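You operate a simulated robot arm through the tools that you are given. There is no shell and no other tool.

Carry out the task below with a simulated two-armed robot. There is one attempt and no reset: what you move stays moved.

TASK
Ease the grey board's wire to 30 kg, catch back on, retighten to 90 kg and log week 40.
Fine: grey catch off to ease, on again at 30 kg; the week goes on the grey week dial; never wind 15 kg over its first reading.

The check looks at the end state, three seconds after you hand in, the way a careful person would. Anything else that was tipped, shoved, dropped, spilled or broken makes it a failure.

THE ROBOT
Two 7-joint arms with fingered hands on one trunk that stands fixed in place. Base frame: the origin is at the foot of the trunk, x ahead of it, y to its left, z up. Units: mm, degrees, N and s.
The left shoulder is at [70, 132, 1217], the right one opposite. With the tool pointing down near the work surface each hand reaches from about 100 to 540 mm from the base axis, measured 20 degrees to its own side. Payload 2.3 kg a hand.
Tool frame (each hand has its own): the origin (TCP) lies between the finger pads and is the grasp point; the fingertips stand 25 mm ahead of it; z points along the fingers, y is the line along which they close. Largest opening 88 mm; the body of the gripper starts 29 mm behind the TCP. The gripper is a hand of 3 fingers: y runs from the thumb to the fingers, the wrist lies at [-13, -97, -162] in the tool frame, and closing takes about 1.5 s.
Orientation is told as [roll, pitch, yaw] about the base's x, y, z axes, in that order, counted from this pose: with the fingers straight down and the wrist toward the robot, the tool's x, y and z point along [0, 1, 0], [1, 0, 0] and [0, 0, -1] of the base frame.

THE INTERFACE
- The arms move only by the tool servo_tool. It takes "left_commands", "right_commands" or both (then of equal length, played together; a hand with none holds still); each is a list of rows, each an object (a shift or turn left out is 0, a gripper value left out holds the last) with "delta_pos": the shift along the base's x, y, z in cm, a list of three; "rot": the turn, a rotation vector about the base's x, y, z in degrees, a list of three. In form: [{"delta_pos": [tx, ty, tz], "rot": [wx, wy, wz]}, ...]. A call has 1 to 20 rows; each row is the pose to reach, as a shift and turn from the pose commanded when the call began. "left_hand" and "right_hand" are, for a hand that has rows, the opening, from 0 (shut) to 1 (fully open), set as the call begins (left out, the last holds). Each row takes 0.2 s and may step no farther than 50 mm and 8.6 degrees from the row before; otherwise, or with a gripper value out of range, the whole call is refused. Where a pose cannot be reached the arm comes as near as it can. A force on the tool above 40 N (or 10 N above the force at the start of the call, whichever is more), or a blocked arm, ends the call early, and 0.2 s more pass. The fingers move at their own pace (about 108 mm/s each) and stop on an object; they squeeze with about 24 N. The grip force told is the motor's: it shows also when the fingers shut on nothing. Time passes only in rows, and 0.2 s behind the last, so rows that repeat a pose let the fingers close. It gives the time, the measured TCP pose, the force on the tool (base axes), the opening and the grip force at its end, in the units of the frame above (readings bear some noise), with the torque about the TCP (base axes, N m) and any sound that the robot's microphone picked up.
- Cameras (640 x 400 px; columns grow to the right, rows downward): "scene" is now at [128.4, -30.7, 1523.5]; the picture's right is [-0.35, -0.94, 0.00], its down [-0.70, 0.26, -0.66] and it looks along [0.62, -0.23, -0.75] (base axes); focal length 235 px, centre (320, 200). "left" rides on the left gripper at [-58, -85, -99] in its tool frame; the picture's right is [-0.67, -0.35, 0.65], its down [0.68, -0.63, 0.37] and it looks along [0.29, 0.69, 0.66] (tool axes); focal length 261 px, centre (320, 200). "right" rides on the right gripper at [58, -85, -99] in its tool frame; the picture's right is [-0.67, 0.35, -0.66], its down [-0.69, -0.63, 0.37] and it looks along [-0.29, 0.69, 0.66] (tool axes); focal length 261 px, centre (320, 200). There is no depth. A picture from a camera that has moved, and an enlarged one, comes with that camera's place and axes in the base frame and with its lens. The place of the scene camera against the robot may be out by one fixed shift of up to 12 mm in any direction.
- capture(camera): a new picture of that camera. It takes no simulated time.
- lift_body(by): slides the trunk up (or, below 0, down) by that many mm; the arms and the scene camera ride with it, the base frame stays. It gives what a move gives, with no picture.
- hand_shape(shape, hand): the hand has 3 fingers and takes this shape, open, in about a second: jaw (thumb against the fingers, like two jaws); tri (thumb and two fingers); tip (a fingertip pinch); poke (one finger out to press); point (the index stretched); flat (the hand flat); cup (the hand cupped); fist (a fist). The gripper value then closes the fingers along that shape, each until it touches; the sizes above hold for jaw. It gives what a move gives, with no picture.
- head_to(pan, tilt): turns the head with the scene camera to pan (to the left, within 86 degrees either way) and tilt (down, from -29 to 69), counted from straight ahead of the robot. It gives what a move gives.
- zoom(camera, box): a new picture of the part [left, top, right, bottom] of that camera's present view, enlarged. It takes no simulated time.
- close_job(): hands the job in; it is judged then, once.

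Places have to be worked out from the pictures, the camera data and where the tool is seen. Open the grippers and draw the arms clear of the work before you hand the job in, unless the task says otherwise.

The tools are called after "Request:" by a JSON object that holds its "method" and its "body". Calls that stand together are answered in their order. servo_tool: Moves the arms, as the interface text tells. Its arguments: {"type":"object","properties":{"left_commands":{"type":"array","items":{"type":"object","properties":{"delta_pos":{"type":"array","items":{"type":"number"}},"rot":{"type":"array","items":{"type":"number"}}}}},"left_hand":{"type":"number"},"right_commands":{"type":"array","items":{"type":"object","properties":{"delta_pos":{"type":"array","items":{"type":"number"}},"rot":{"type":"array","items":{"type":"number"}}}}},"right_hand":{"type":"number"}},"required":[]} The other tools are called the same way: lift_body (by) slides the trunk up or down; hand_shape (shape, hand) gives the hand a shape; head_to (pan, tilt) turns the head that bears the scene camera; capture (camera) takes a picture; zoom (camera, box) takes an enlarged picture of a part of a camera's view; close_job () hands the job in.

At the start:

```text
time: 0.0
left_ee_pos: [380.2, 30.7, 1329.8]
left_tcp_rot: [0.0, 0.0, -0.1]
left_ft_force: [-1.2, -0.3, -0.1]
left_wrist_torque: [-0.02, 0.02, 0.02]
left_gripper_width: 87.6
left_grip_force: 0.1
left_shape: jaw
right_ee_pos: [321.7, -327.4, 1330.4]
right_tcp_rot: [0.1, 0.0, 0.0]
right_ft_force: [-0.6, 0.3, -0.1]
right_wrist_torque: [-0.04, 0.03, 0.02]
right_gripper_width: 87.5
right_grip_force: 0.1
right_shape: jaw
trunk travel left (down, up): [-775.0, 65.0]
head pan, tilt: [-20.4, 48.7]
```

scene: 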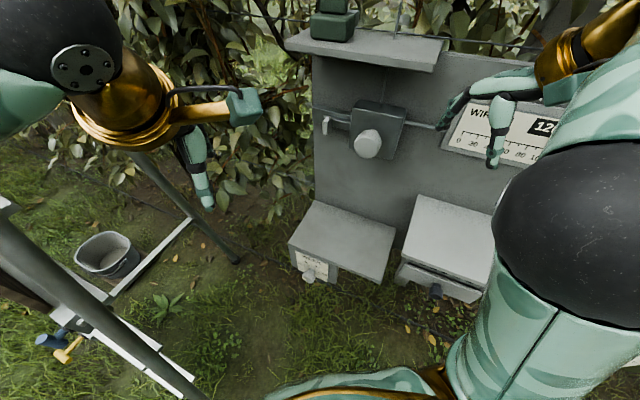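
right: 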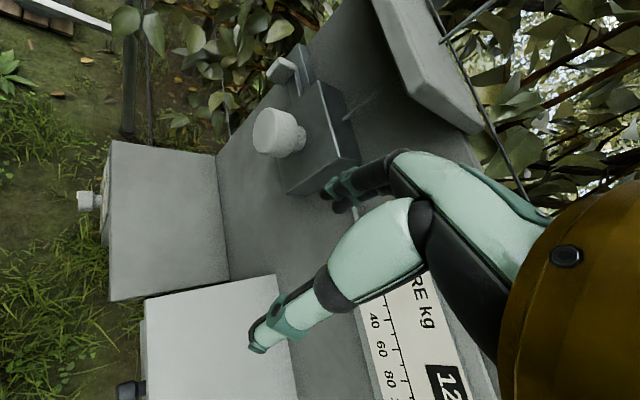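
left: 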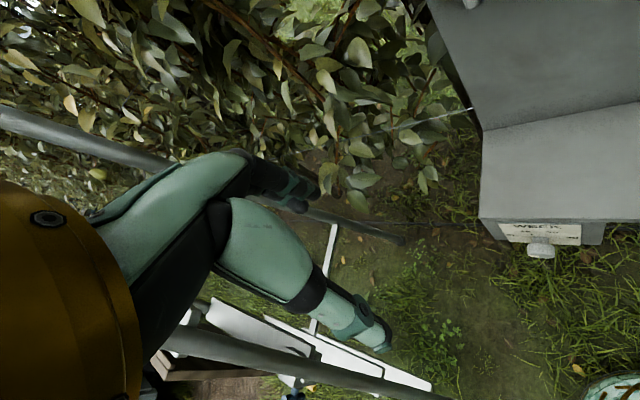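

I'll start by looking more closely at the board from the present scene camera before moving anything.

Request:
{"method": "zoom", "body": {"camera": "scene", "box": [280, 0, 600, 200]}}

Request:
{"method": "zoom", "body": {"camera": "scene", "box": [270, 180, 510, 330]}}

Request:
{"method": "zoom", "body": {"camera": "right", "box": [220, 20, 500, 400]}}

Request:
{"method": "zoom", "body": {"camera": "left", "box": [440, 180, 640, 305]}}

```text
2.00 times, centred on (440, 100) of scene
camera zoom: at [128.4, -30.7, 1523.5], right [-0.35, -0.94, 0.0], down [-0.7, 0.26, -0.66], along [0.62, -0.23, -0.75], focal length 470 px, centre (80, 400)
```

zoom: 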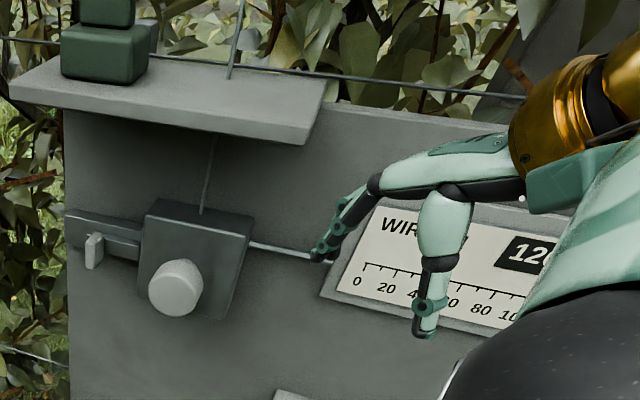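

```text
2.67 times, centred on (390, 255) of scene
camera zoom: at [128.4, -30.7, 1523.5], right [-0.35, -0.94, 0.0], down [-0.7, 0.26, -0.66], along [0.62, -0.23, -0.75], focal length 627 px, centre (133, 53)
```

zoom: 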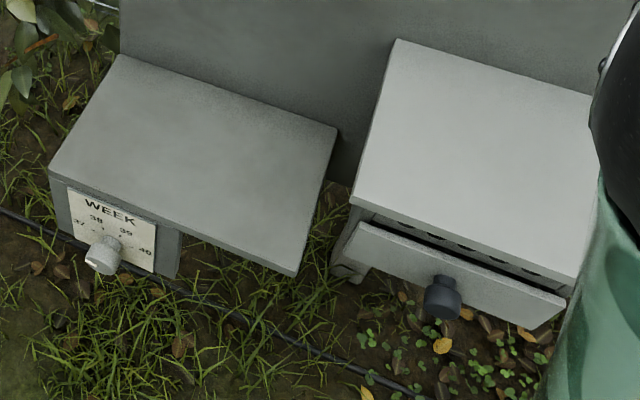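

```text
1.05 times, centred on (360, 210) of right (not enlarged: the box is as wide or as high as the picture)
camera zoom: at [236.5, -270.0, 1429.0], right [0.35, -0.67, 0.66], down [-0.63, -0.69, -0.37], along [0.69, -0.29, -0.66], focal length 274 px, centre (278, 190)
```

zoom: 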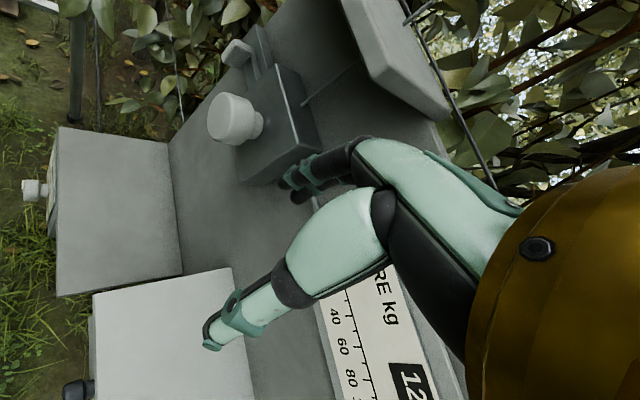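

```text
3.20 times, centred on (540, 242) of left
camera zoom: at [294.2, -26.4, 1428.8], right [-0.35, -0.67, -0.65], down [-0.63, 0.69, -0.37], along [0.69, 0.28, -0.66], focal length 834 px, centre (-384, 64)
```

zoom: 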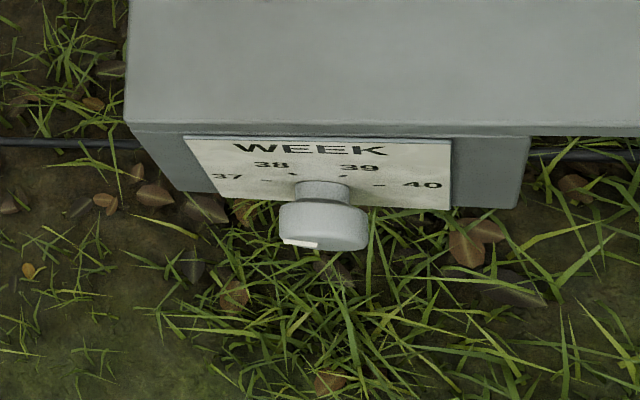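

The right arm hides the gauge. I'll turn the head to see the surroundings (left, right, further up) before moving any arm.

Request:
{"method": "head_to", "body": {"pan": -20, "tilt": 15}}

Request:
{"method": "capture", "body": {"camera": "scene"}}

Request:
{"method": "head_to", "body": {"pan": 40, "tilt": 45}}

Request:
{"method": "capture", "body": {"camera": "scene"}}

Request:
{"method": "head_to", "body": {"pan": -70, "tilt": 45}}

Request:
{"method": "capture", "body": {"camera": "scene"}}

```text
time: 1.0
left_ee_pos: [380.8, 31.2, 1328.6]
left_tcp_rot: [0.0, 0.0, -0.2]
left_ft_force: [-0.9, -0.4, 0.7]
left_wrist_torque: [0.03, 0.01, 0.0]
left_gripper_width: 87.7
left_grip_force: 0.1
left_shape: jaw
right_ee_pos: [322.9, -327.7, 1329.5]
right_tcp_rot: [0.0, 0.0, 0.1]
right_ft_force: [0.7, -0.4, -0.3]
right_wrist_torque: [0.02, 0.02, 0.0]
right_gripper_width: 87.8
right_grip_force: 0.1
right_shape: jaw
trunk travel left (down, up): [-775.0, 65.0]
head pan, tilt: [-20.0, 15.0]
```

```text
taken
camera scene: at [142.8, -35.4, 1575.4], right [-0.34, -0.94, 0.0], down [-0.24, 0.09, -0.97], along [0.91, -0.33, -0.26], focal length 235 px, centre (320, 200)
```

scene: 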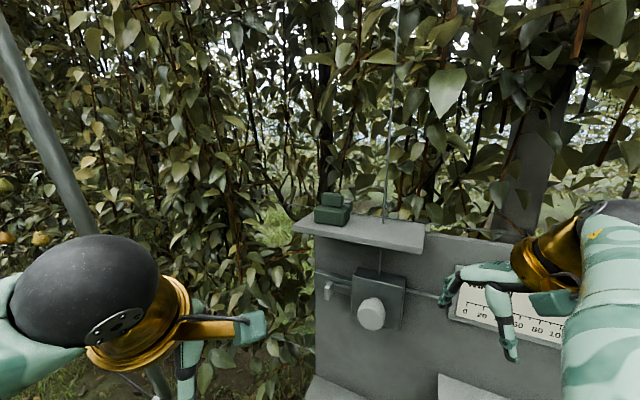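

```text
time: 2.3
left_ee_pos: [380.2, 30.3, 1329.3]
left_tcp_rot: [0.0, -0.1, -0.1]
left_ft_force: [-0.7, 0.0, 0.6]
left_wrist_torque: [0.0, -0.03, -0.02]
left_gripper_width: 87.5
left_grip_force: 0.1
left_shape: jaw
right_ee_pos: [321.2, -327.3, 1330.0]
right_tcp_rot: [0.0, 0.0, 0.1]
right_ft_force: [-0.3, 0.7, 0.1]
right_wrist_torque: [-0.01, 0.02, 0.03]
right_gripper_width: 87.7
right_grip_force: 0.0
right_shape: jaw
trunk travel left (down, up): [-775.0, 65.0]
head pan, tilt: [40.0, 45.0]
```

```text
taken
camera scene: at [117.5, 48.7, 1528.7], right [0.64, -0.77, 0.0], down [-0.54, -0.45, -0.71], along [0.54, 0.45, -0.71], focal length 235 px, centre (320, 200)
```

scene: 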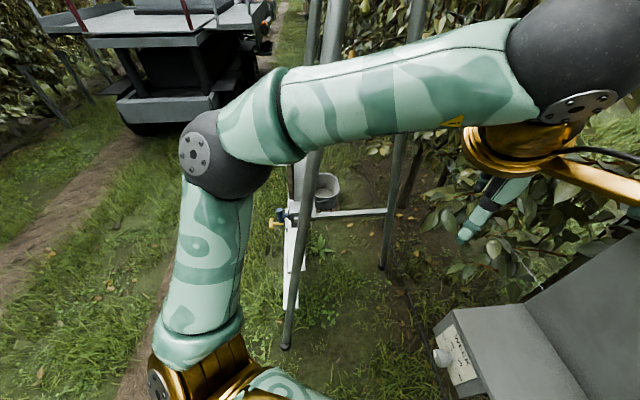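

```text
time: 4.2
left_ee_pos: [380.5, 30.6, 1330.7]
left_tcp_rot: [0.0, 0.0, -0.1]
left_ft_force: [0.5, -0.3, 1.0]
left_wrist_torque: [0.01, -0.02, 0.0]
left_gripper_width: 87.6
left_grip_force: 0.1
left_shape: jaw
right_ee_pos: [322.3, -327.6, 1330.0]
right_tcp_rot: [0.0, 0.0, 0.0]
right_ft_force: [0.3, 0.0, 0.4]
right_wrist_torque: [0.01, 0.01, -0.02]
right_gripper_width: 87.4
right_grip_force: 0.1
right_shape: jaw
trunk travel left (down, up): [-775.0, 65.0]
head pan, tilt: [-70.0, 45.0]
```

```text
taken
camera scene: at [83.0, -79.9, 1528.6], right [-0.94, -0.34, 0.0], down [-0.24, 0.66, -0.71], along [0.24, -0.66, -0.71], focal length 235 px, centre (320, 200)
```

scene: 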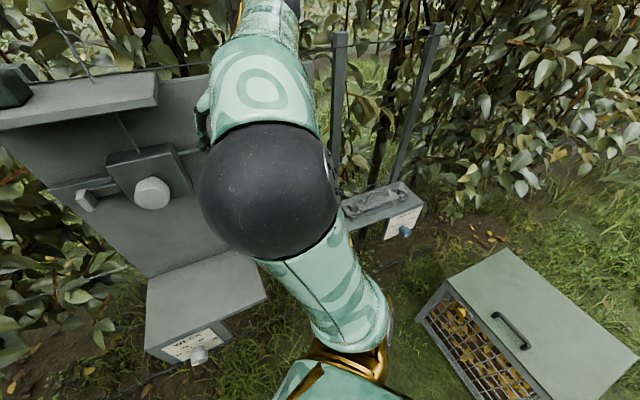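

The board has a white tension knob near [484,-268,1225], a small catch lever to its left, a gauge to the right (hidden by the right arm), and a week dial near [416,-97,859]. I'll draw the right arm back and to the right so I can see the gauge.

Request:
{"method": "servo_tool", "body": {"right_commands": [{"delta_pos": [-4, -2, 0]}, {"delta_pos": [-8, -4, 0]}, {"delta_pos": [-12, -6, 0]}, {"delta_pos": [-16, -8, 0]}, {"delta_pos": [-19, -10, 0]}]}}

Request:
{"method": "head_to", "body": {"pan": -25, "tilt": 35}}

Request:
{"method": "capture", "body": {"camera": "scene"}}

Request:
{"method": "capture", "body": {"camera": "right"}}

```text
time: 5.4
left_ee_pos: [378.7, 28.6, 1331.0]
left_tcp_rot: [0.1, 0.1, -0.1]
left_ft_force: [-0.9, 1.1, 0.1]
left_wrist_torque: [0.03, -0.01, -0.02]
left_gripper_width: 87.8
left_grip_force: 0.1
left_shape: jaw
right_ee_pos: [126.9, -430.0, 1328.6]
right_tcp_rot: [0.1, 0.0, 0.1]
right_ft_force: [0.0, 0.4, -0.4]
right_wrist_torque: [0.04, 0.0, -0.03]
right_gripper_width: 87.9
right_grip_force: 0.1
right_shape: jaw
trunk travel left (down, up): [-775.0, 65.0]
head pan, tilt: [-70.0, 45.0]
```

```text
time: 6.5
left_ee_pos: [379.3, 30.8, 1330.0]
left_tcp_rot: [0.0, 0.0, -0.1]
left_ft_force: [0.1, 0.0, 0.0]
left_wrist_torque: [0.01, 0.05, 0.02]
left_gripper_width: 87.6
left_grip_force: 0.0
left_shape: jaw
right_ee_pos: [128.5, -427.7, 1329.0]
right_tcp_rot: [-0.1, 0.0, -0.1]
right_ft_force: [0.3, -0.6, 0.4]
right_wrist_torque: [0.02, 0.0, 0.03]
right_gripper_width: 87.8
right_grip_force: 0.0
right_shape: jaw
trunk travel left (down, up): [-775.0, 65.0]
head pan, tilt: [-25.0, 35.0]
```

```text
taken
camera scene: at [134.7, -40.9, 1543.5], right [-0.42, -0.91, 0.0], down [-0.52, 0.24, -0.82], along [0.74, -0.35, -0.57], focal length 235 px, centre (320, 200)
```

scene: 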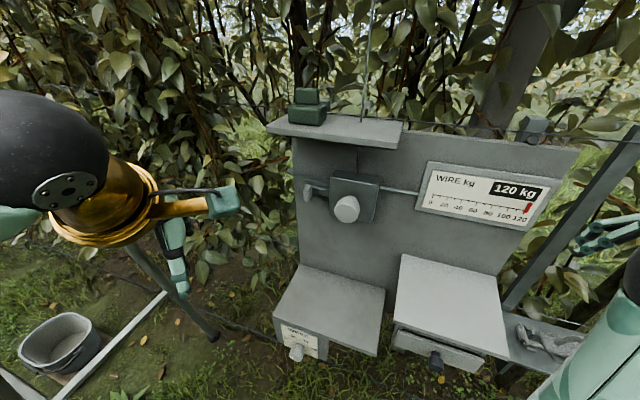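

```text
taken
camera right: at [43.4, -369.1, 1428.8], right [0.35, -0.67, 0.66], down [-0.63, -0.69, -0.37], along [0.69, -0.29, -0.66], focal length 261 px, centre (320, 200)
```

right: 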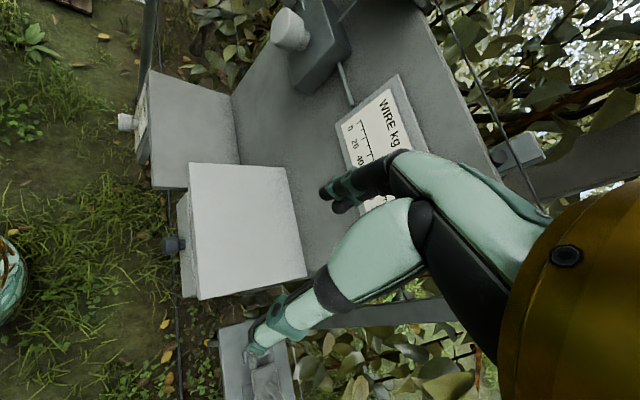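

The gauge is now visible and reads 120 kg. I'll zoom in on each area for detail.

Request:
{"method": "zoom", "body": {"camera": "scene", "box": [280, 90, 440, 250]}}

Request:
{"method": "zoom", "body": {"camera": "scene", "box": [400, 140, 580, 260]}}

Request:
{"method": "zoom", "body": {"camera": "scene", "box": [260, 250, 600, 400]}}

Request:
{"method": "zoom", "body": {"camera": "scene", "box": [265, 310, 345, 370]}}

```text
2.50 times, centred on (360, 170) of scene
camera zoom: at [134.7, -40.9, 1543.5], right [-0.42, -0.91, 0.0], down [-0.52, 0.24, -0.82], along [0.74, -0.35, -0.57], focal length 588 px, centre (220, 275)
```

zoom: 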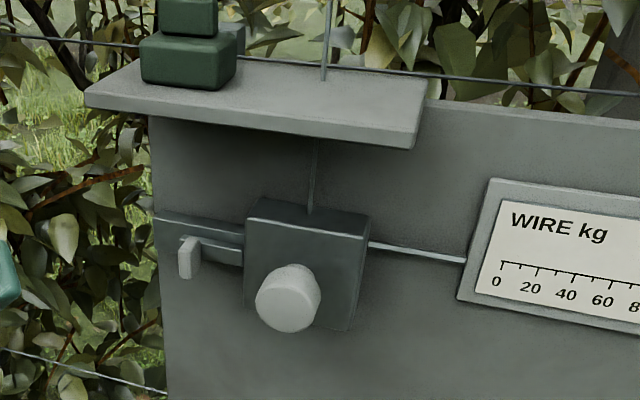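

```text
3.33 times, centred on (490, 200) of scene
camera zoom: at [134.7, -40.9, 1543.5], right [-0.42, -0.91, 0.0], down [-0.52, 0.24, -0.82], along [0.74, -0.35, -0.57], focal length 784 px, centre (-247, 200)
```

zoom: 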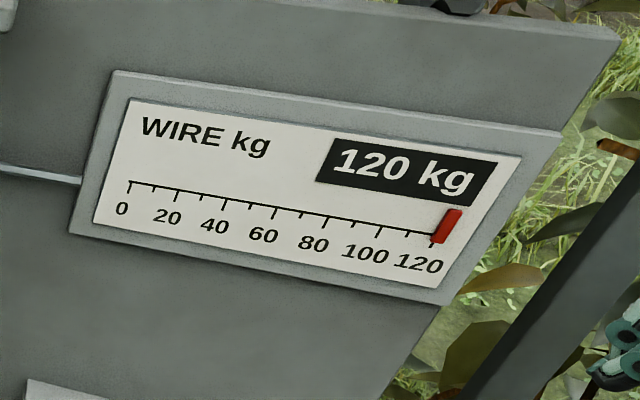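

```text
1.88 times, centred on (430, 325) of scene
camera zoom: at [134.7, -40.9, 1543.5], right [-0.42, -0.91, 0.0], down [-0.52, 0.24, -0.82], along [0.74, -0.35, -0.57], focal length 442 px, centre (113, -35)
```

zoom: 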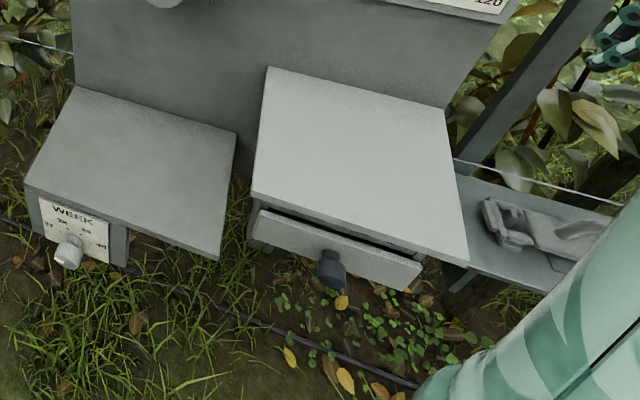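

```text
6.67 times, centred on (305, 340) of scene
camera zoom: at [134.7, -40.9, 1543.5], right [-0.42, -0.91, 0.0], down [-0.52, 0.24, -0.82], along [0.74, -0.35, -0.57], focal length 1567 px, centre (420, -733)
```

zoom: 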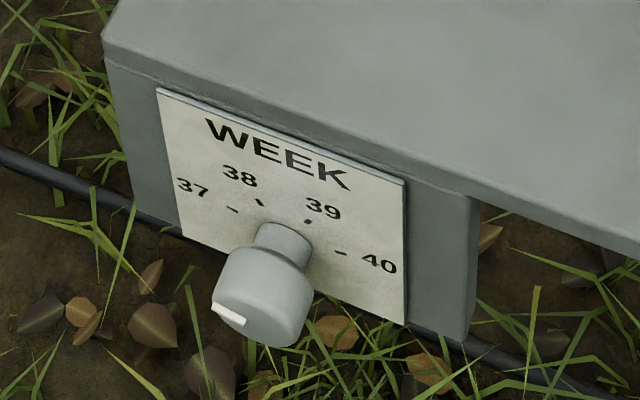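

The gauge lines show the board is vertical and faces about [-0.7, 0.7, 0], roughly 45° to the base. Next I'll bring the left hand camera round, well clear of the board, to look closely at the catch and knob.

Request:
{"method": "servo_tool", "body": {"left_commands": [{"delta_pos": [0.3, -2.9, -0.2], "rot": [0, 0, -7.5]}, {"delta_pos": [0.6, -5.8, -0.5], "rot": [0, 0, -15]}, {"delta_pos": [0.9, -8.6, -0.7], "rot": [0, 0, -22.5]}, {"delta_pos": [1.2, -11.5, -0.9], "rot": [0, 0, -30]}, {"delta_pos": [1.5, -14.4, -1.2], "rot": [0, 0, -37.5]}, {"delta_pos": [1.8, -17.2, -1.4], "rot": [0, 0, -45]}]}}

Request:
{"method": "capture", "body": {"camera": "left"}}

Request:
{"method": "capture", "body": {"camera": "scene"}}

```text
time: 7.9
left_ee_pos: [401.9, -123.5, 1312.7]
left_tcp_rot: [0.1, 0.2, -45.3]
left_ft_force: [0.2, 0.0, 0.0]
left_wrist_torque: [-0.02, 0.04, 0.01]
left_gripper_width: 87.7
left_grip_force: 0.1
left_shape: jaw
left hand out of reach, approached as far as the arm can: row 6
right_ee_pos: [128.5, -428.3, 1330.1]
right_tcp_rot: [-0.1, 0.0, 0.0]
right_ft_force: [0.0, 0.6, -0.2]
right_wrist_torque: [-0.02, 0.02, 0.02]
right_gripper_width: 87.7
right_grip_force: 0.1
right_shape: jaw
trunk travel left (down, up): [-775.0, 65.0]
head pan, tilt: [-25.0, 35.0]
```

```text
taken
camera left: at [299.5, -103.4, 1412.4], right [-0.72, -0.22, -0.65], down [0.04, 0.93, -0.36], along [0.69, -0.29, -0.66], focal length 261 px, centre (320, 200)
```

left: 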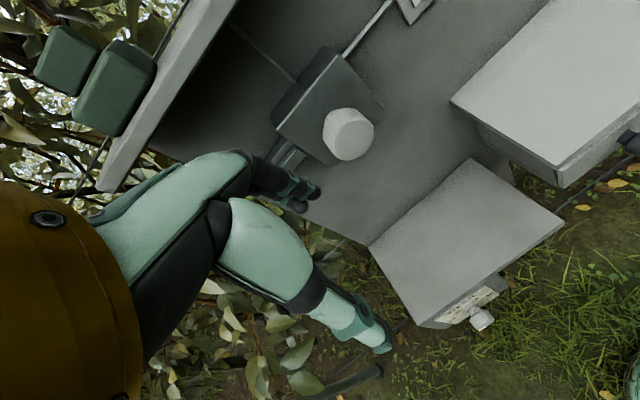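

```text
taken
camera scene: at [135.2, -41.6, 1543.4], right [-0.42, -0.91, 0.0], down [-0.52, 0.24, -0.82], along [0.74, -0.35, -0.57], focal length 235 px, centre (320, 200)
```

scene: 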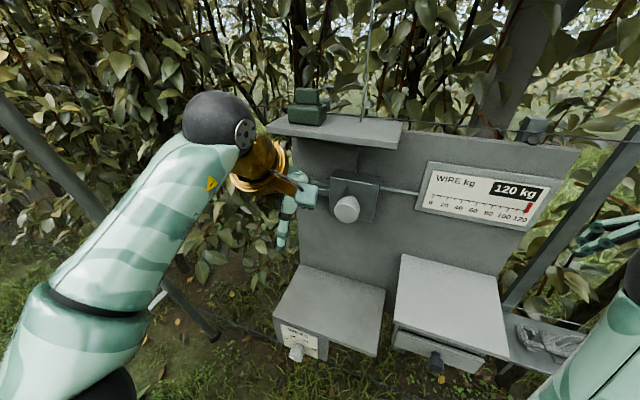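

The left arm is at its reach limit here and hides the catch, so the right hand will do the upper work. I'll bring the left hand back, then lower the trunk so the scene camera looks at the catch more squarely.

Request:
{"method": "servo_tool", "body": {"left_commands": [{"delta_pos": [-1, 3, 0.2], "rot": [0, 0, 7.5]}, {"delta_pos": [-2.5, 6, 0.5], "rot": [0, 0, 15]}, {"delta_pos": [-4.5, 9, 0.7], "rot": [0, 0, 22.5]}, {"delta_pos": [-6.5, 12, 0.9], "rot": [0, 0, 30]}, {"delta_pos": [-9, 15, 1.2], "rot": [0, 0, 37.5]}, {"delta_pos": [-12, 18, 1.4], "rot": [0, 0, 45]}, {"delta_pos": [-14, 21, 1.4], "rot": [0, 0, 45]}]}}

Request:
{"method": "lift_body", "body": {"by": -200}}

Request:
{"method": "head_to", "body": {"pan": -30, "tilt": 15}}

Request:
{"method": "capture", "body": {"camera": "scene"}}

```text
time: 9.5
left_ee_pos: [258.6, 93.5, 1326.8]
left_tcp_rot: [-0.2, 0.0, 0.1]
left_ft_force: [-0.1, 0.1, -0.4]
left_wrist_torque: [-0.02, -0.03, 0.0]
left_gripper_width: 87.8
left_grip_force: 0.1
left_shape: jaw
right_ee_pos: [127.2, -425.3, 1329.9]
right_tcp_rot: [-0.1, 0.0, 0.1]
right_ft_force: [-1.2, -0.2, -0.2]
right_wrist_torque: [-0.03, 0.01, -0.01]
right_gripper_width: 87.7
right_grip_force: 0.1
right_shape: jaw
trunk travel left (down, up): [-775.0, 65.0]
head pan, tilt: [-25.0, 35.0]
```

```text
time: 11.7
left_ee_pos: [259.8, 90.2, 1127.8]
left_tcp_rot: [-0.1, 0.0, -0.1]
left_ft_force: [-0.4, -0.2, 0.5]
left_wrist_torque: [0.01, 0.02, 0.03]
left_gripper_width: 87.6
left_grip_force: 0.0
left_shape: jaw
right_ee_pos: [128.7, -428.4, 1130.1]
right_tcp_rot: [0.1, 0.0, 0.1]
right_ft_force: [0.4, -0.5, 0.6]
right_wrist_torque: [-0.02, -0.03, 0.0]
right_gripper_width: 87.7
right_grip_force: 0.0
right_shape: jaw
trunk travel left (down, up): [-575.0, 265.0]
head pan, tilt: [-25.0, 35.0]
```

```text
time: 12.5
left_ee_pos: [260.6, 90.3, 1128.3]
left_tcp_rot: [0.0, 0.0, 0.0]
left_ft_force: [0.8, 0.1, -0.6]
left_wrist_torque: [0.0, -0.01, 0.01]
left_gripper_width: 87.5
left_grip_force: 0.1
left_shape: jaw
right_ee_pos: [128.5, -427.7, 1129.4]
right_tcp_rot: [0.0, 0.0, 0.1]
right_ft_force: [-0.8, 0.3, -1.5]
right_wrist_torque: [0.0, 0.01, 0.01]
right_gripper_width: 87.5
right_grip_force: 0.1
right_shape: jaw
trunk travel left (down, up): [-575.0, 265.0]
head pan, tilt: [-30.0, 15.0]
```

```text
taken
camera scene: at [135.8, -50.2, 1375.4], right [-0.5, -0.87, 0.0], down [-0.22, 0.13, -0.97], along [0.84, -0.48, -0.26], focal length 235 px, centre (320, 200)
```

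scene: 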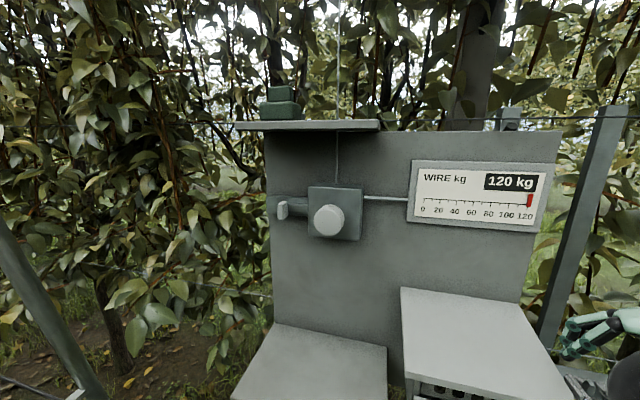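

Now the view is nearly square on. I'll zoom in on the catch and knob.

Request:
{"method": "zoom", "body": {"camera": "scene", "box": [260, 170, 380, 245]}}

Request:
{"method": "zoom", "body": {"camera": "scene", "box": [230, 80, 390, 180]}}

```text
5.33 times, centred on (320, 208) of scene
camera zoom: at [135.8, -50.2, 1375.4], right [-0.5, -0.87, 0.0], down [-0.22, 0.13, -0.97], along [0.84, -0.48, -0.26], focal length 1254 px, centre (320, 160)
```

zoom: 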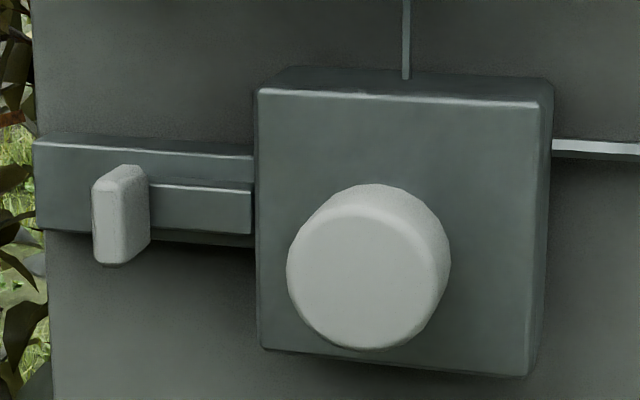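

```text
4.00 times, centred on (310, 130) of scene
camera zoom: at [135.8, -50.2, 1375.4], right [-0.5, -0.87, 0.0], down [-0.22, 0.13, -0.97], along [0.84, -0.48, -0.26], focal length 940 px, centre (360, 480)
```

zoom: 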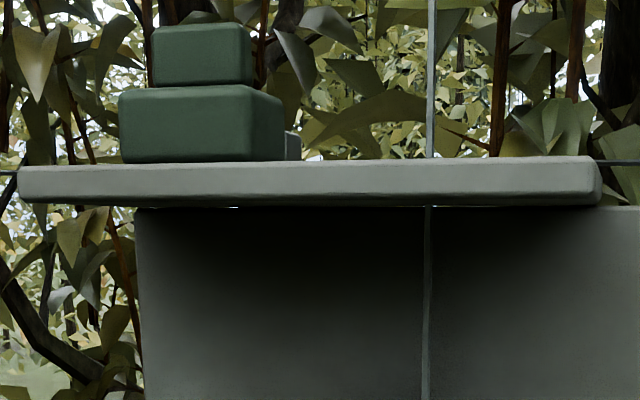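

The catch is a sliding tab on a horizontal bar running into the tension box. The knob face is at about [498,-272,1214], with its axis along [0.7,-0.7,0]. I'll swing the right hand into a forward-pointing pose (fingers toward the board) about 120 mm short of the knob.

Request:
{"method": "servo_tool", "body": {"right_commands": [{"delta_pos": [2.4, 2.0, 0.7], "rot": [-2.93, -7.08, -2.93]}, {"delta_pos": [4.7, 4.0, 1.4], "rot": [-5.86, -14.15, -5.86]}, {"delta_pos": [7.1, 6.0, 2.1], "rot": [-8.8, -21.23, -8.8]}, {"delta_pos": [9.5, 8.0, 2.8], "rot": [-11.73, -28.31, -11.73]}, {"delta_pos": [11.9, 10.0, 3.5], "rot": [-14.66, -35.39, -14.66]}, {"delta_pos": [14.2, 12.0, 4.2], "rot": [-17.59, -42.46, -17.59]}, {"delta_pos": [16.6, 14.1, 4.9], "rot": [-20.52, -49.54, -20.52]}, {"delta_pos": [19.0, 16.1, 5.6], "rot": [-23.45, -56.62, -23.45]}, {"delta_pos": [21.3, 18.1, 6.3], "rot": [-26.39, -63.7, -26.39]}, {"delta_pos": [23.7, 20.1, 7.0], "rot": [-29.32, -70.78, -29.32]}, {"delta_pos": [26.1, 22.1, 7.7], "rot": [-32.25, -77.85, -32.25]}, {"delta_pos": [28.4, 24.1, 8.4], "rot": [-35.18, -84.93, -35.18]}]}}

Request:
{"method": "capture", "body": {"camera": "scene"}}

Request:
{"method": "capture", "body": {"camera": "right"}}

```text
time: 15.1
left_ee_pos: [263.4, 92.0, 1127.1]
left_tcp_rot: [-0.2, 0.1, -0.1]
left_ft_force: [0.3, 0.4, -0.2]
left_wrist_torque: [0.0, -0.02, -0.01]
left_gripper_width: 87.8
left_grip_force: 0.0
left_shape: jaw
right_ee_pos: [438.5, -340.7, 1216.7]
right_tcp_rot: [-60.1, -89.8, 15.3]
right_ft_force: [0.0, -0.3, -0.1]
right_wrist_torque: [0.03, -0.04, -0.02]
right_gripper_width: 87.8
right_grip_force: 0.1
right_shape: jaw
right hand out of reach, approached as far as the arm can: row 6, 7, 8, 9, 10, 11, 12
trunk travel left (down, up): [-575.0, 265.0]
head pan, tilt: [-30.0, 15.0]
```

```text
taken
camera scene: at [138.4, -49.7, 1375.2], right [-0.5, -0.87, 0.0], down [-0.23, 0.13, -0.97], along [0.84, -0.48, -0.26], focal length 235 px, centre (320, 200)
```

scene: 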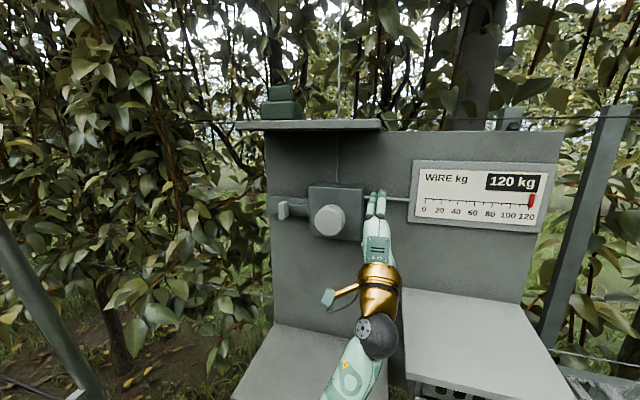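

```text
taken
camera right: at [409.1, -230.1, 1131.0], right [-0.94, -0.01, 0.35], down [-0.23, -0.74, -0.63], along [0.27, -0.67, 0.69], focal length 261 px, centre (320, 200)
```

right: 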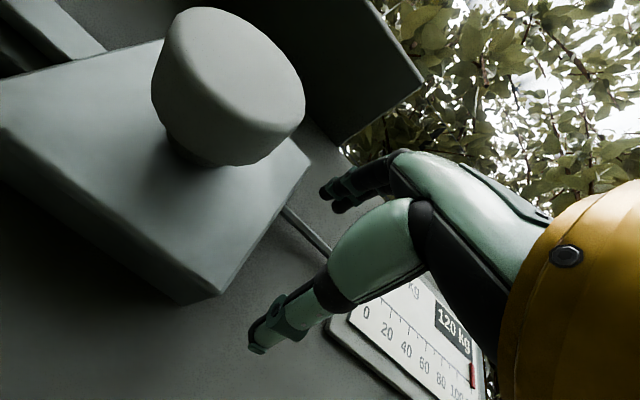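

The right arm couldn't reach the inner pose with the wrist below; it stopped at [438,-341,1217], close to the wire. I'll back off and roll the hand about the board normal so the wrist comes in from the right, which suits the right arm better.

Request:
{"method": "servo_tool", "body": {"right_commands": [{"delta_pos": [-2, -0.5, 0], "rot": [0, 0, 0]}, {"delta_pos": [-4, -1, 0], "rot": [-5, 5, 0]}, {"delta_pos": [-6, -1.5, 0], "rot": [-10.6, 10.6, 0]}, {"delta_pos": [-8, -2, 0], "rot": [-16.2, 16.2, 0]}, {"delta_pos": [-8, -2, 0], "rot": [-22, 22, 0]}, {"delta_pos": [-8, -2, 0], "rot": [-27.9, 27.9, 0]}, {"delta_pos": [-8, -2, 0], "rot": [-33.8, 33.8, 0]}, {"delta_pos": [-8, -2, 0], "rot": [-39.7, 39.7, 0]}, {"delta_pos": [-8, -2, 0], "rot": [-45.7, 45.7, 0]}, {"delta_pos": [-8, -2, 0], "rot": [-51.7, 51.7, 0]}, {"delta_pos": [-8, -2, 0], "rot": [-57.7, 57.7, 0]}, {"delta_pos": [-8, -2, 0], "rot": [-63.6, 63.6, 0]}]}}

Request:
{"method": "capture", "body": {"camera": "scene"}}

Request:
{"method": "capture", "body": {"camera": "right"}}

```text
time: 17.7
left_ee_pos: [260.1, 89.7, 1127.6]
left_tcp_rot: [-0.2, 0.0, -0.1]
left_ft_force: [0.4, 0.2, -0.3]
left_wrist_torque: [-0.01, 0.0, 0.0]
left_gripper_width: 87.7
left_grip_force: 0.0
left_shape: jaw
right_ee_pos: [353.3, -359.9, 1220.9]
right_tcp_rot: [-90.0, 0.1, 45.0]
right_ft_force: [-0.2, -0.4, -0.6]
right_wrist_torque: [0.0, -0.04, -0.01]
right_gripper_width: 88.2
right_grip_force: 0.0
right_shape: jaw
trunk travel left (down, up): [-575.0, 265.0]
head pan, tilt: [-30.0, 15.0]
```

```text
taken
camera scene: at [135.7, -49.9, 1375.5], right [-0.5, -0.87, 0.0], down [-0.22, 0.13, -0.97], along [0.84, -0.48, -0.26], focal length 235 px, centre (320, 200)
```

scene: 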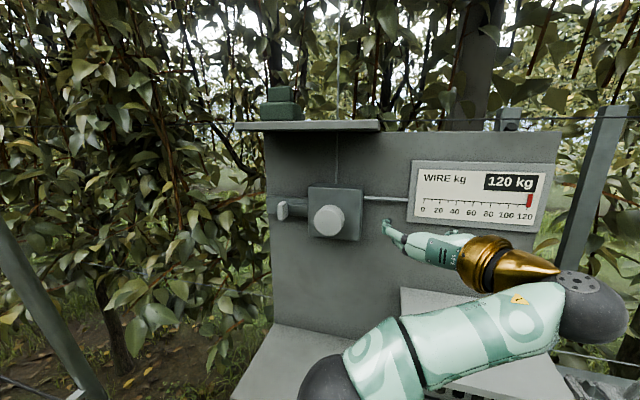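

```text
taken
camera right: at [222.0, -350.4, 1163.1], right [-0.22, 0.71, 0.67], down [-0.19, -0.7, 0.69], along [0.96, 0.02, 0.28], focal length 261 px, centre (320, 200)
```

right: 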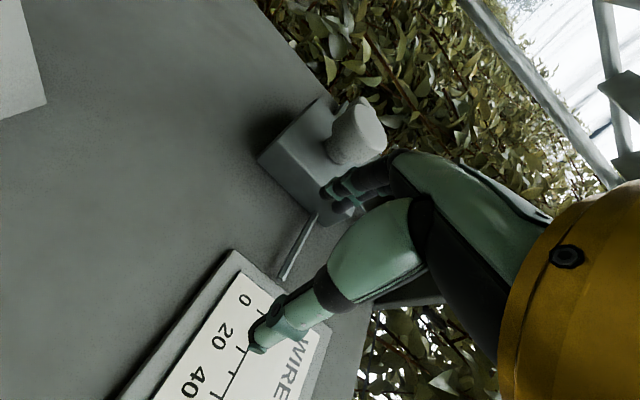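

That pose is reached cleanly. I'll zoom with the right hand camera to pin down the knob and catch positions.

Request:
{"method": "zoom", "body": {"camera": "right", "box": [240, 70, 400, 170]}}

Request:
{"method": "zoom", "body": {"camera": "scene", "box": [260, 170, 420, 270]}}

```text
4.00 times, centred on (320, 120) of right
camera zoom: at [222.0, -350.4, 1163.1], right [-0.22, 0.71, 0.67], down [-0.19, -0.7, 0.69], along [0.96, 0.02, 0.28], focal length 1043 px, centre (320, 520)
```

zoom: 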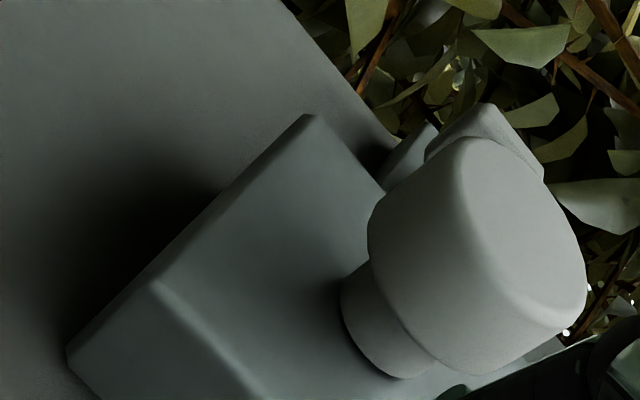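

```text
4.00 times, centred on (340, 220) of scene
camera zoom: at [135.7, -49.9, 1375.5], right [-0.5, -0.87, 0.0], down [-0.22, 0.13, -0.97], along [0.84, -0.48, -0.26], focal length 940 px, centre (240, 120)
```

zoom: 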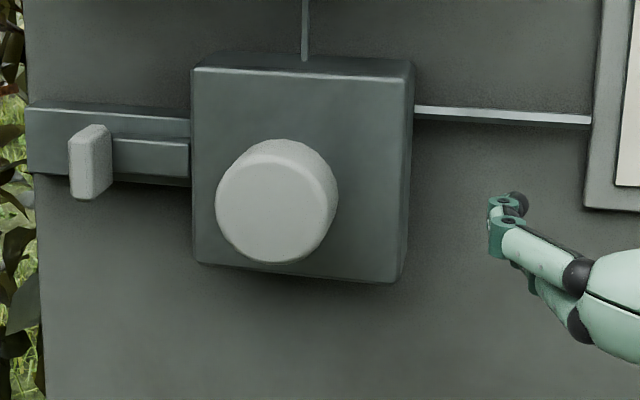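

Triangulating gives the knob face centre around [466,-262,1223]. I'll move the open right hand to a pre-grasp pose about 80 mm in front of it, keeping the present orientation.

Request:
{"method": "servo_tool", "body": {"right_commands": [{"delta_pos": [0.8, 2.6, 0.0]}, {"delta_pos": [1.7, 5.1, 0.1]}, {"delta_pos": [2.6, 7.7, 0.1]}, {"delta_pos": [3.5, 10.3, 0.1]}, {"delta_pos": [4.5, 12.9, 0.2]}, {"delta_pos": [5.6, 15.4, 0.2]}]}}

Request:
{"method": "capture", "body": {"camera": "scene"}}

Request:
{"method": "capture", "body": {"camera": "right"}}

```text
time: 19.1
left_ee_pos: [260.7, 91.2, 1127.5]
left_tcp_rot: [-0.2, 0.0, 0.0]
left_ft_force: [0.1, -1.1, 1.2]
left_wrist_torque: [0.05, 0.02, -0.02]
left_gripper_width: 87.6
left_grip_force: 0.1
left_shape: jaw
right_ee_pos: [419.6, -272.8, 1244.4]
right_tcp_rot: [-89.9, 0.0, 45.1]
right_ft_force: [-0.4, -0.2, 0.2]
right_wrist_torque: [0.03, 0.01, -0.03]
right_gripper_width: 88.1
right_grip_force: 0.1
right_shape: jaw
right hand out of reach, approached as far as the arm can: row 4, 5, 6
trunk travel left (down, up): [-575.0, 265.0]
head pan, tilt: [-30.0, 15.0]
```

```text
taken
camera scene: at [136.4, -49.7, 1375.4], right [-0.5, -0.87, 0.0], down [-0.22, 0.13, -0.97], along [0.84, -0.48, -0.26], focal length 235 px, centre (320, 200)
```

scene: 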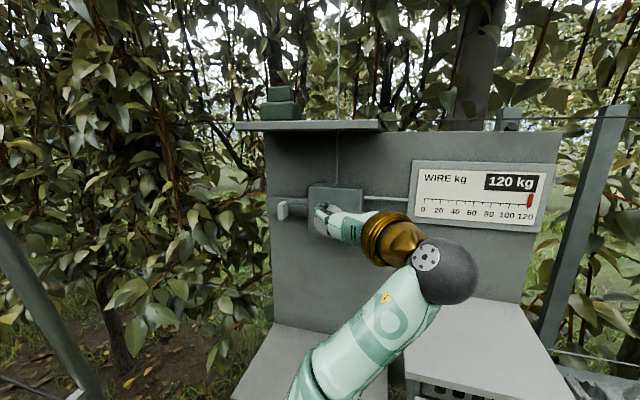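

```text
taken
camera right: at [289.3, -263.8, 1186.8], right [-0.22, 0.71, 0.67], down [-0.19, -0.7, 0.69], along [0.96, 0.03, 0.28], focal length 261 px, centre (320, 200)
```

right: 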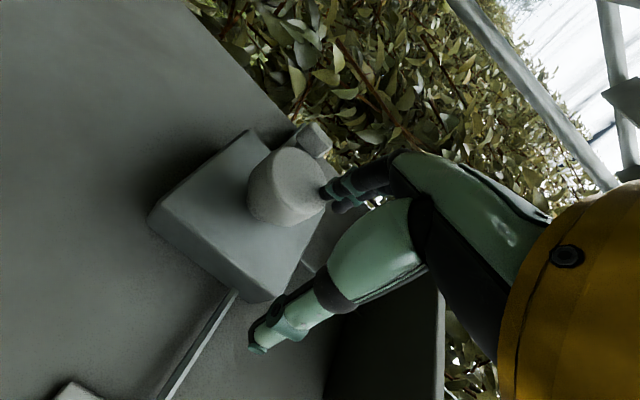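

The arm stopped short again at [420,-273,1244]. The wrist seems to need about 290–415 mm from the shoulder, so this trunk height folds the arm too tightly. I'll back the hand away to the right, then lower the trunk 60 mm.

Request:
{"method": "servo_tool", "body": {"right_commands": [{"delta_pos": [-1.5, -1.1, 0.1]}, {"delta_pos": [-3.5, -2.8, 0.2]}, {"delta_pos": [-5.5, -4.5, 0.2]}, {"delta_pos": [-7.2, -6.5, 0.2]}, {"delta_pos": [-8.5, -8.5, 0]}]}}

Request:
{"method": "lift_body", "body": {"by": -60}}

Request:
{"method": "capture", "body": {"camera": "scene"}}

Request:
{"method": "capture", "body": {"camera": "right"}}

```text
time: 20.3
left_ee_pos: [260.8, 89.5, 1129.1]
left_tcp_rot: [0.0, 0.1, -0.1]
left_ft_force: [-0.7, 0.3, -0.2]
left_wrist_torque: [-0.02, 0.01, 0.03]
left_gripper_width: 87.6
left_grip_force: 0.1
left_shape: jaw
right_ee_pos: [336.3, -359.7, 1243.7]
right_tcp_rot: [-89.9, 0.0, 44.9]
right_ft_force: [-0.8, 0.1, -0.4]
right_wrist_torque: [0.0, 0.0, 0.01]
right_gripper_width: 88.0
right_grip_force: 0.0
right_shape: jaw
trunk travel left (down, up): [-575.0, 265.0]
head pan, tilt: [-30.0, 15.0]
```

```text
time: 21.3
left_ee_pos: [260.5, 90.0, 1068.1]
left_tcp_rot: [0.1, 0.0, 0.0]
left_ft_force: [0.2, 1.0, 0.3]
left_wrist_torque: [0.0, -0.02, -0.01]
left_gripper_width: 87.7
left_grip_force: 0.1
left_shape: jaw
right_ee_pos: [336.0, -360.1, 1184.2]
right_tcp_rot: [-90.0, 0.1, 45.0]
right_ft_force: [-0.3, 0.4, -1.0]
right_wrist_torque: [-0.02, -0.04, -0.02]
right_gripper_width: 87.9
right_grip_force: 0.0
right_shape: jaw
trunk travel left (down, up): [-515.0, 325.0]
head pan, tilt: [-30.0, 15.0]
```

```text
taken
camera scene: at [135.8, -50.2, 1315.4], right [-0.5, -0.87, 0.0], down [-0.22, 0.13, -0.97], along [0.84, -0.48, -0.26], focal length 235 px, centre (320, 200)
```

scene: 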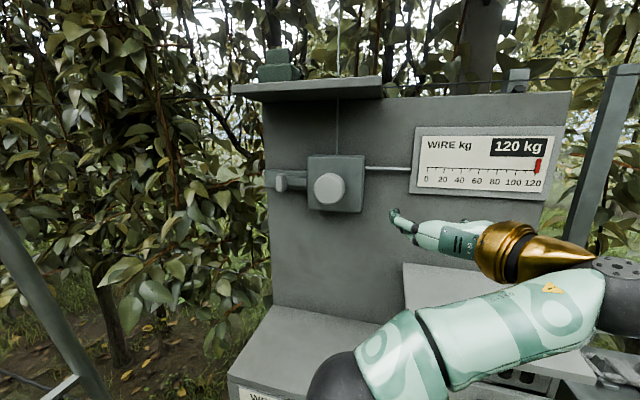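

```text
taken
camera right: at [205.8, -348.9, 1125.0], right [-0.22, 0.71, 0.67], down [-0.19, -0.7, 0.69], along [0.96, 0.02, 0.29], focal length 261 px, centre (320, 200)
```

right: 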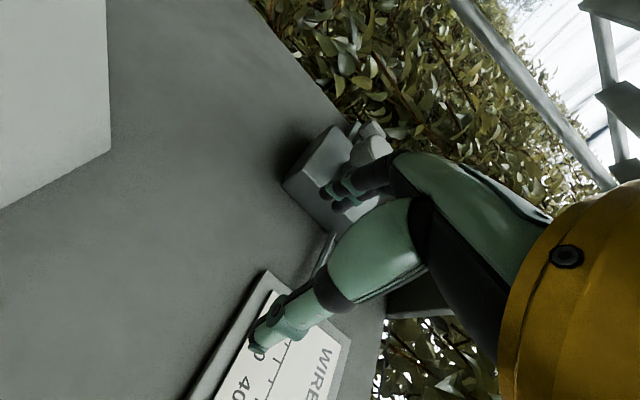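

Let me zoom on the knob/catch and the gauge in this view to refine positions by comparing with the previous camera heights.

Request:
{"method": "zoom", "body": {"camera": "scene", "box": [260, 140, 420, 240]}}

Request:
{"method": "zoom", "body": {"camera": "right", "box": [270, 100, 430, 200]}}

```text
4.00 times, centred on (340, 190) of scene
camera zoom: at [135.8, -50.2, 1315.4], right [-0.5, -0.87, 0.0], down [-0.22, 0.13, -0.97], along [0.84, -0.48, -0.26], focal length 940 px, centre (240, 240)
```

zoom: 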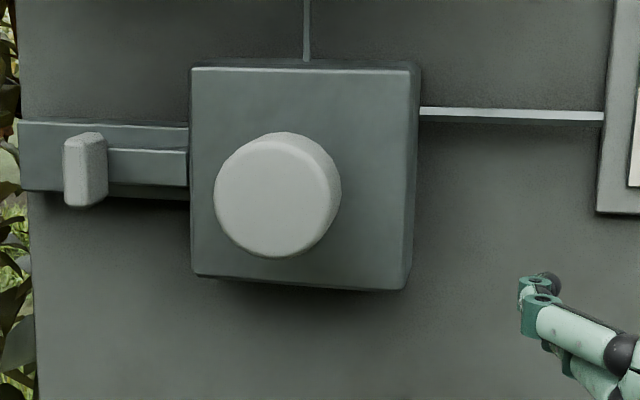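

```text
4.00 times, centred on (350, 150) of right
camera zoom: at [205.8, -348.9, 1125.0], right [-0.22, 0.71, 0.67], down [-0.19, -0.7, 0.69], along [0.96, 0.02, 0.29], focal length 1043 px, centre (200, 400)
```

zoom: 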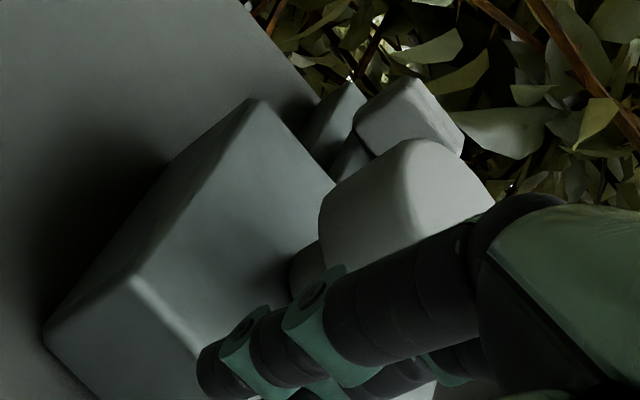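

The box corners fix the geometry: box front plane at n·p≈569 (n=[0.707,-0.707,0]), knob axis at e≈150 (along [0.707,0.707]) and z≈1225, knob face at n·p≈517. The catch tab is around e≈265, z≈1222. I'll carry the hand across, well in front of the knob, to stand off from the catch.

Request:
{"method": "servo_tool", "body": {"right_commands": [{"delta_pos": [-1.2, 2.5, 1.9]}, {"delta_pos": [-2.5, 4.9, 3.8]}, {"delta_pos": [0.3, 7.7, 3.8]}, {"delta_pos": [3.2, 10.5, 3.8]}, {"delta_pos": [5.6, 13, 3.8]}, {"delta_pos": [8.1, 15.5, 3.8]}, {"delta_pos": [10.8, 18.2, 3.8]}, {"delta_pos": [13.5, 20.9, 3.8]}, {"delta_pos": [16.2, 23.6, 3.8]}, {"delta_pos": [16.2, 23.6, 3.8]}]}}

Request:
{"method": "capture", "body": {"camera": "scene"}}

Request:
{"method": "capture", "body": {"camera": "right"}}

```text
time: 23.5
left_ee_pos: [259.9, 90.9, 1067.5]
left_tcp_rot: [0.0, 0.0, -0.1]
left_ft_force: [0.9, -0.5, -0.1]
left_wrist_torque: [-0.03, -0.02, 0.0]
left_gripper_width: 87.8
left_grip_force: 0.0
left_shape: jaw
right_ee_pos: [534.0, -129.4, 1259.4]
right_tcp_rot: [-89.9, -0.1, 45.0]
right_ft_force: [-1.3, -0.1, -0.7]
right_wrist_torque: [0.05, 0.0, 0.03]
right_gripper_width: 87.7
right_grip_force: 0.1
right_shape: jaw
right hand out of reach, approached as far as the arm can: row 4, 5, 6, 7, 8, 9, 10
trunk travel left (down, up): [-515.0, 325.0]
head pan, tilt: [-30.0, 15.0]
```

```text
taken
camera scene: at [135.8, -50.7, 1315.5], right [-0.5, -0.87, 0.0], down [-0.22, 0.13, -0.97], along [0.84, -0.48, -0.26], focal length 235 px, centre (320, 200)
```

scene: 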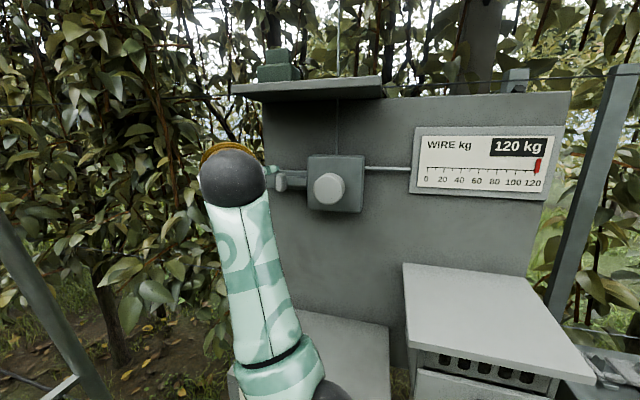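

```text
taken
camera right: at [402.5, -119.8, 1200.9], right [-0.22, 0.71, 0.67], down [-0.19, -0.7, 0.68], along [0.96, 0.02, 0.29], focal length 261 px, centre (320, 200)
```

right: 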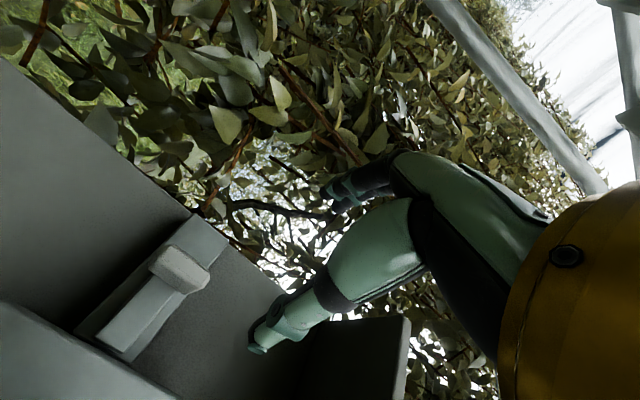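

The hand is in front of the catch but stopped high, at [534,-129,1259]. I'll work out the trunk height in small alternating steps, starting by lowering the hand 40 mm to see whether it follows.

Request:
{"method": "servo_tool", "body": {"right_commands": [{"delta_pos": [0, 0, -2]}, {"delta_pos": [0, 0, -4]}, {"delta_pos": [0, 0, -4]}]}}

Request:
{"method": "lift_body", "body": {"by": 60}}

Request:
{"method": "servo_tool", "body": {"right_commands": [{"delta_pos": [0, 0, -3]}, {"delta_pos": [0, 0, -6]}, {"delta_pos": [0, 0, -6]}]}}

Request:
{"method": "capture", "body": {"camera": "right"}}

Request:
{"method": "capture", "body": {"camera": "scene"}}

```text
time: 24.3
left_ee_pos: [259.8, 90.7, 1067.7]
left_tcp_rot: [-0.1, 0.0, -0.2]
left_ft_force: [-0.4, 0.0, 0.3]
left_wrist_torque: [0.0, 0.03, 0.0]
left_gripper_width: 87.6
left_grip_force: 0.1
left_shape: jaw
right_ee_pos: [552.5, -133.2, 1239.5]
right_tcp_rot: [-90.0, 0.0, 45.0]
right_ft_force: [-0.2, 0.0, -0.6]
right_wrist_torque: [-0.02, 0.01, -0.02]
right_gripper_width: 88.0
right_grip_force: 0.2
right_shape: jaw
right hand out of reach, approached as far as the arm can: row 1, 2, 3
trunk travel left (down, up): [-515.0, 325.0]
head pan, tilt: [-30.0, 15.0]
```

```text
time: 25.3
left_ee_pos: [260.9, 90.6, 1128.1]
left_tcp_rot: [-0.2, 0.1, -0.1]
left_ft_force: [-0.3, 0.8, 0.1]
left_wrist_torque: [-0.02, 0.02, 0.02]
left_gripper_width: 87.9
left_grip_force: 0.0
left_shape: jaw
right_ee_pos: [553.1, -132.3, 1299.5]
right_tcp_rot: [-90.0, 0.0, 45.0]
right_ft_force: [0.1, 0.4, 0.0]
right_wrist_torque: [-0.04, 0.03, 0.0]
right_gripper_width: 88.0
right_grip_force: 0.0
right_shape: jaw
trunk travel left (down, up): [-575.0, 265.0]
head pan, tilt: [-30.0, 15.0]
```

```text
time: 26.1
left_ee_pos: [260.0, 90.4, 1128.1]
left_tcp_rot: [-0.2, 0.1, -0.1]
left_ft_force: [-0.7, 0.6, -0.1]
left_wrist_torque: [0.02, 0.0, 0.01]
left_gripper_width: 87.6
left_grip_force: 0.1
left_shape: jaw
right_ee_pos: [585.1, -138.3, 1264.1]
right_tcp_rot: [-90.0, 0.0, 45.1]
right_ft_force: [-0.5, -0.3, 0.0]
right_wrist_torque: [0.03, 0.01, 0.01]
right_gripper_width: 88.0
right_grip_force: 0.1
right_shape: jaw
right hand out of reach, approached as far as the arm can: row 1, 2, 3
trunk travel left (down, up): [-575.0, 265.0]
head pan, tilt: [-30.0, 15.0]
```

```text
taken
camera right: at [453.2, -127.0, 1205.2], right [-0.22, 0.71, 0.67], down [-0.19, -0.7, 0.69], along [0.96, 0.02, 0.29], focal length 261 px, centre (320, 200)
```

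right: 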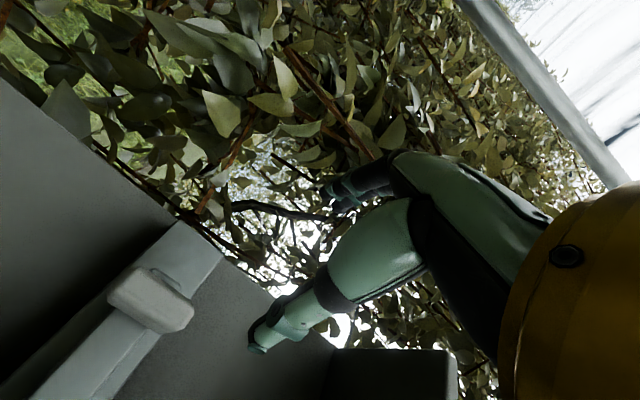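

```text
taken
camera scene: at [135.5, -50.0, 1375.5], right [-0.5, -0.87, 0.0], down [-0.22, 0.13, -0.97], along [0.84, -0.48, -0.26], focal length 235 px, centre (320, 200)
```

scene: 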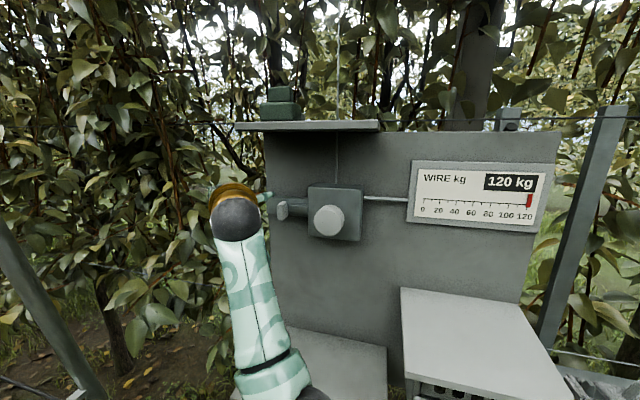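

The arm is stretched out straight and stuck on a poor branch (wrist ~415 mm from the shoulder). I'll roll the hand back to the wrist-below pose while drawing it in front of the catch, in two halves with a check between.

Request:
{"method": "servo_tool", "body": {"right_commands": [{"delta_pos": [-1.0, 0.2, -0.5], "rot": [5, -5, 0]}, {"delta_pos": [-2.0, 0.3, -1.0], "rot": [10.5, -10.5, 0]}, {"delta_pos": [-3.0, 0.2, -1.5], "rot": [16, -16, 0]}, {"delta_pos": [-4.0, 0, -2.0], "rot": [21.5, -21.5, 0]}, {"delta_pos": [-5.0, -0.5, -2.5], "rot": [27, -27, 0]}, {"delta_pos": [-5.0, -1.0, -3.0], "rot": [32.5, -32.5, 0]}]}}

Request:
{"method": "capture", "body": {"camera": "scene"}}

```text
time: 27.5
left_ee_pos: [259.1, 90.6, 1129.3]
left_tcp_rot: [-0.1, 0.0, -0.1]
left_ft_force: [0.1, -0.3, 0.4]
left_wrist_torque: [0.03, 0.02, -0.02]
left_gripper_width: 87.7
left_grip_force: 0.1
left_shape: jaw
right_ee_pos: [598.9, -182.7, 1270.9]
right_tcp_rot: [-90.5, -46.3, 45.3]
right_ft_force: [-0.5, -0.6, 9.8]
right_wrist_torque: [-0.27, 0.21, 0.0]
right_gripper_width: 83.7
right_grip_force: 0.1
right_shape: jaw
right hand out of reach, approached as far as the arm can: row 1, 2, 3, 4, 5, 6
trunk travel left (down, up): [-575.0, 265.0]
head pan, tilt: [-30.0, 15.0]
```

```text
taken
camera scene: at [132.1, -49.7, 1376.1], right [-0.5, -0.87, 0.0], down [-0.22, 0.13, -0.97], along [0.84, -0.48, -0.26], focal length 235 px, centre (320, 200)
```

scene: 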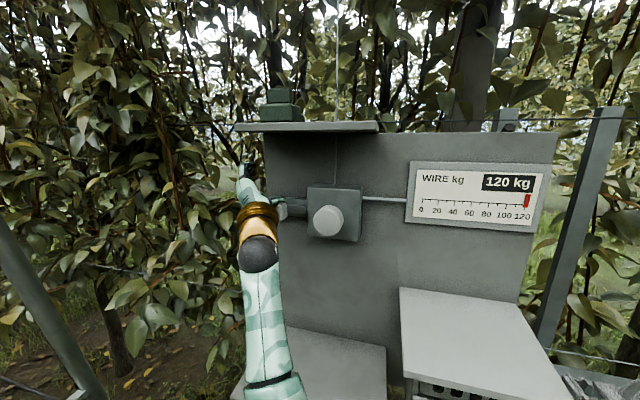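

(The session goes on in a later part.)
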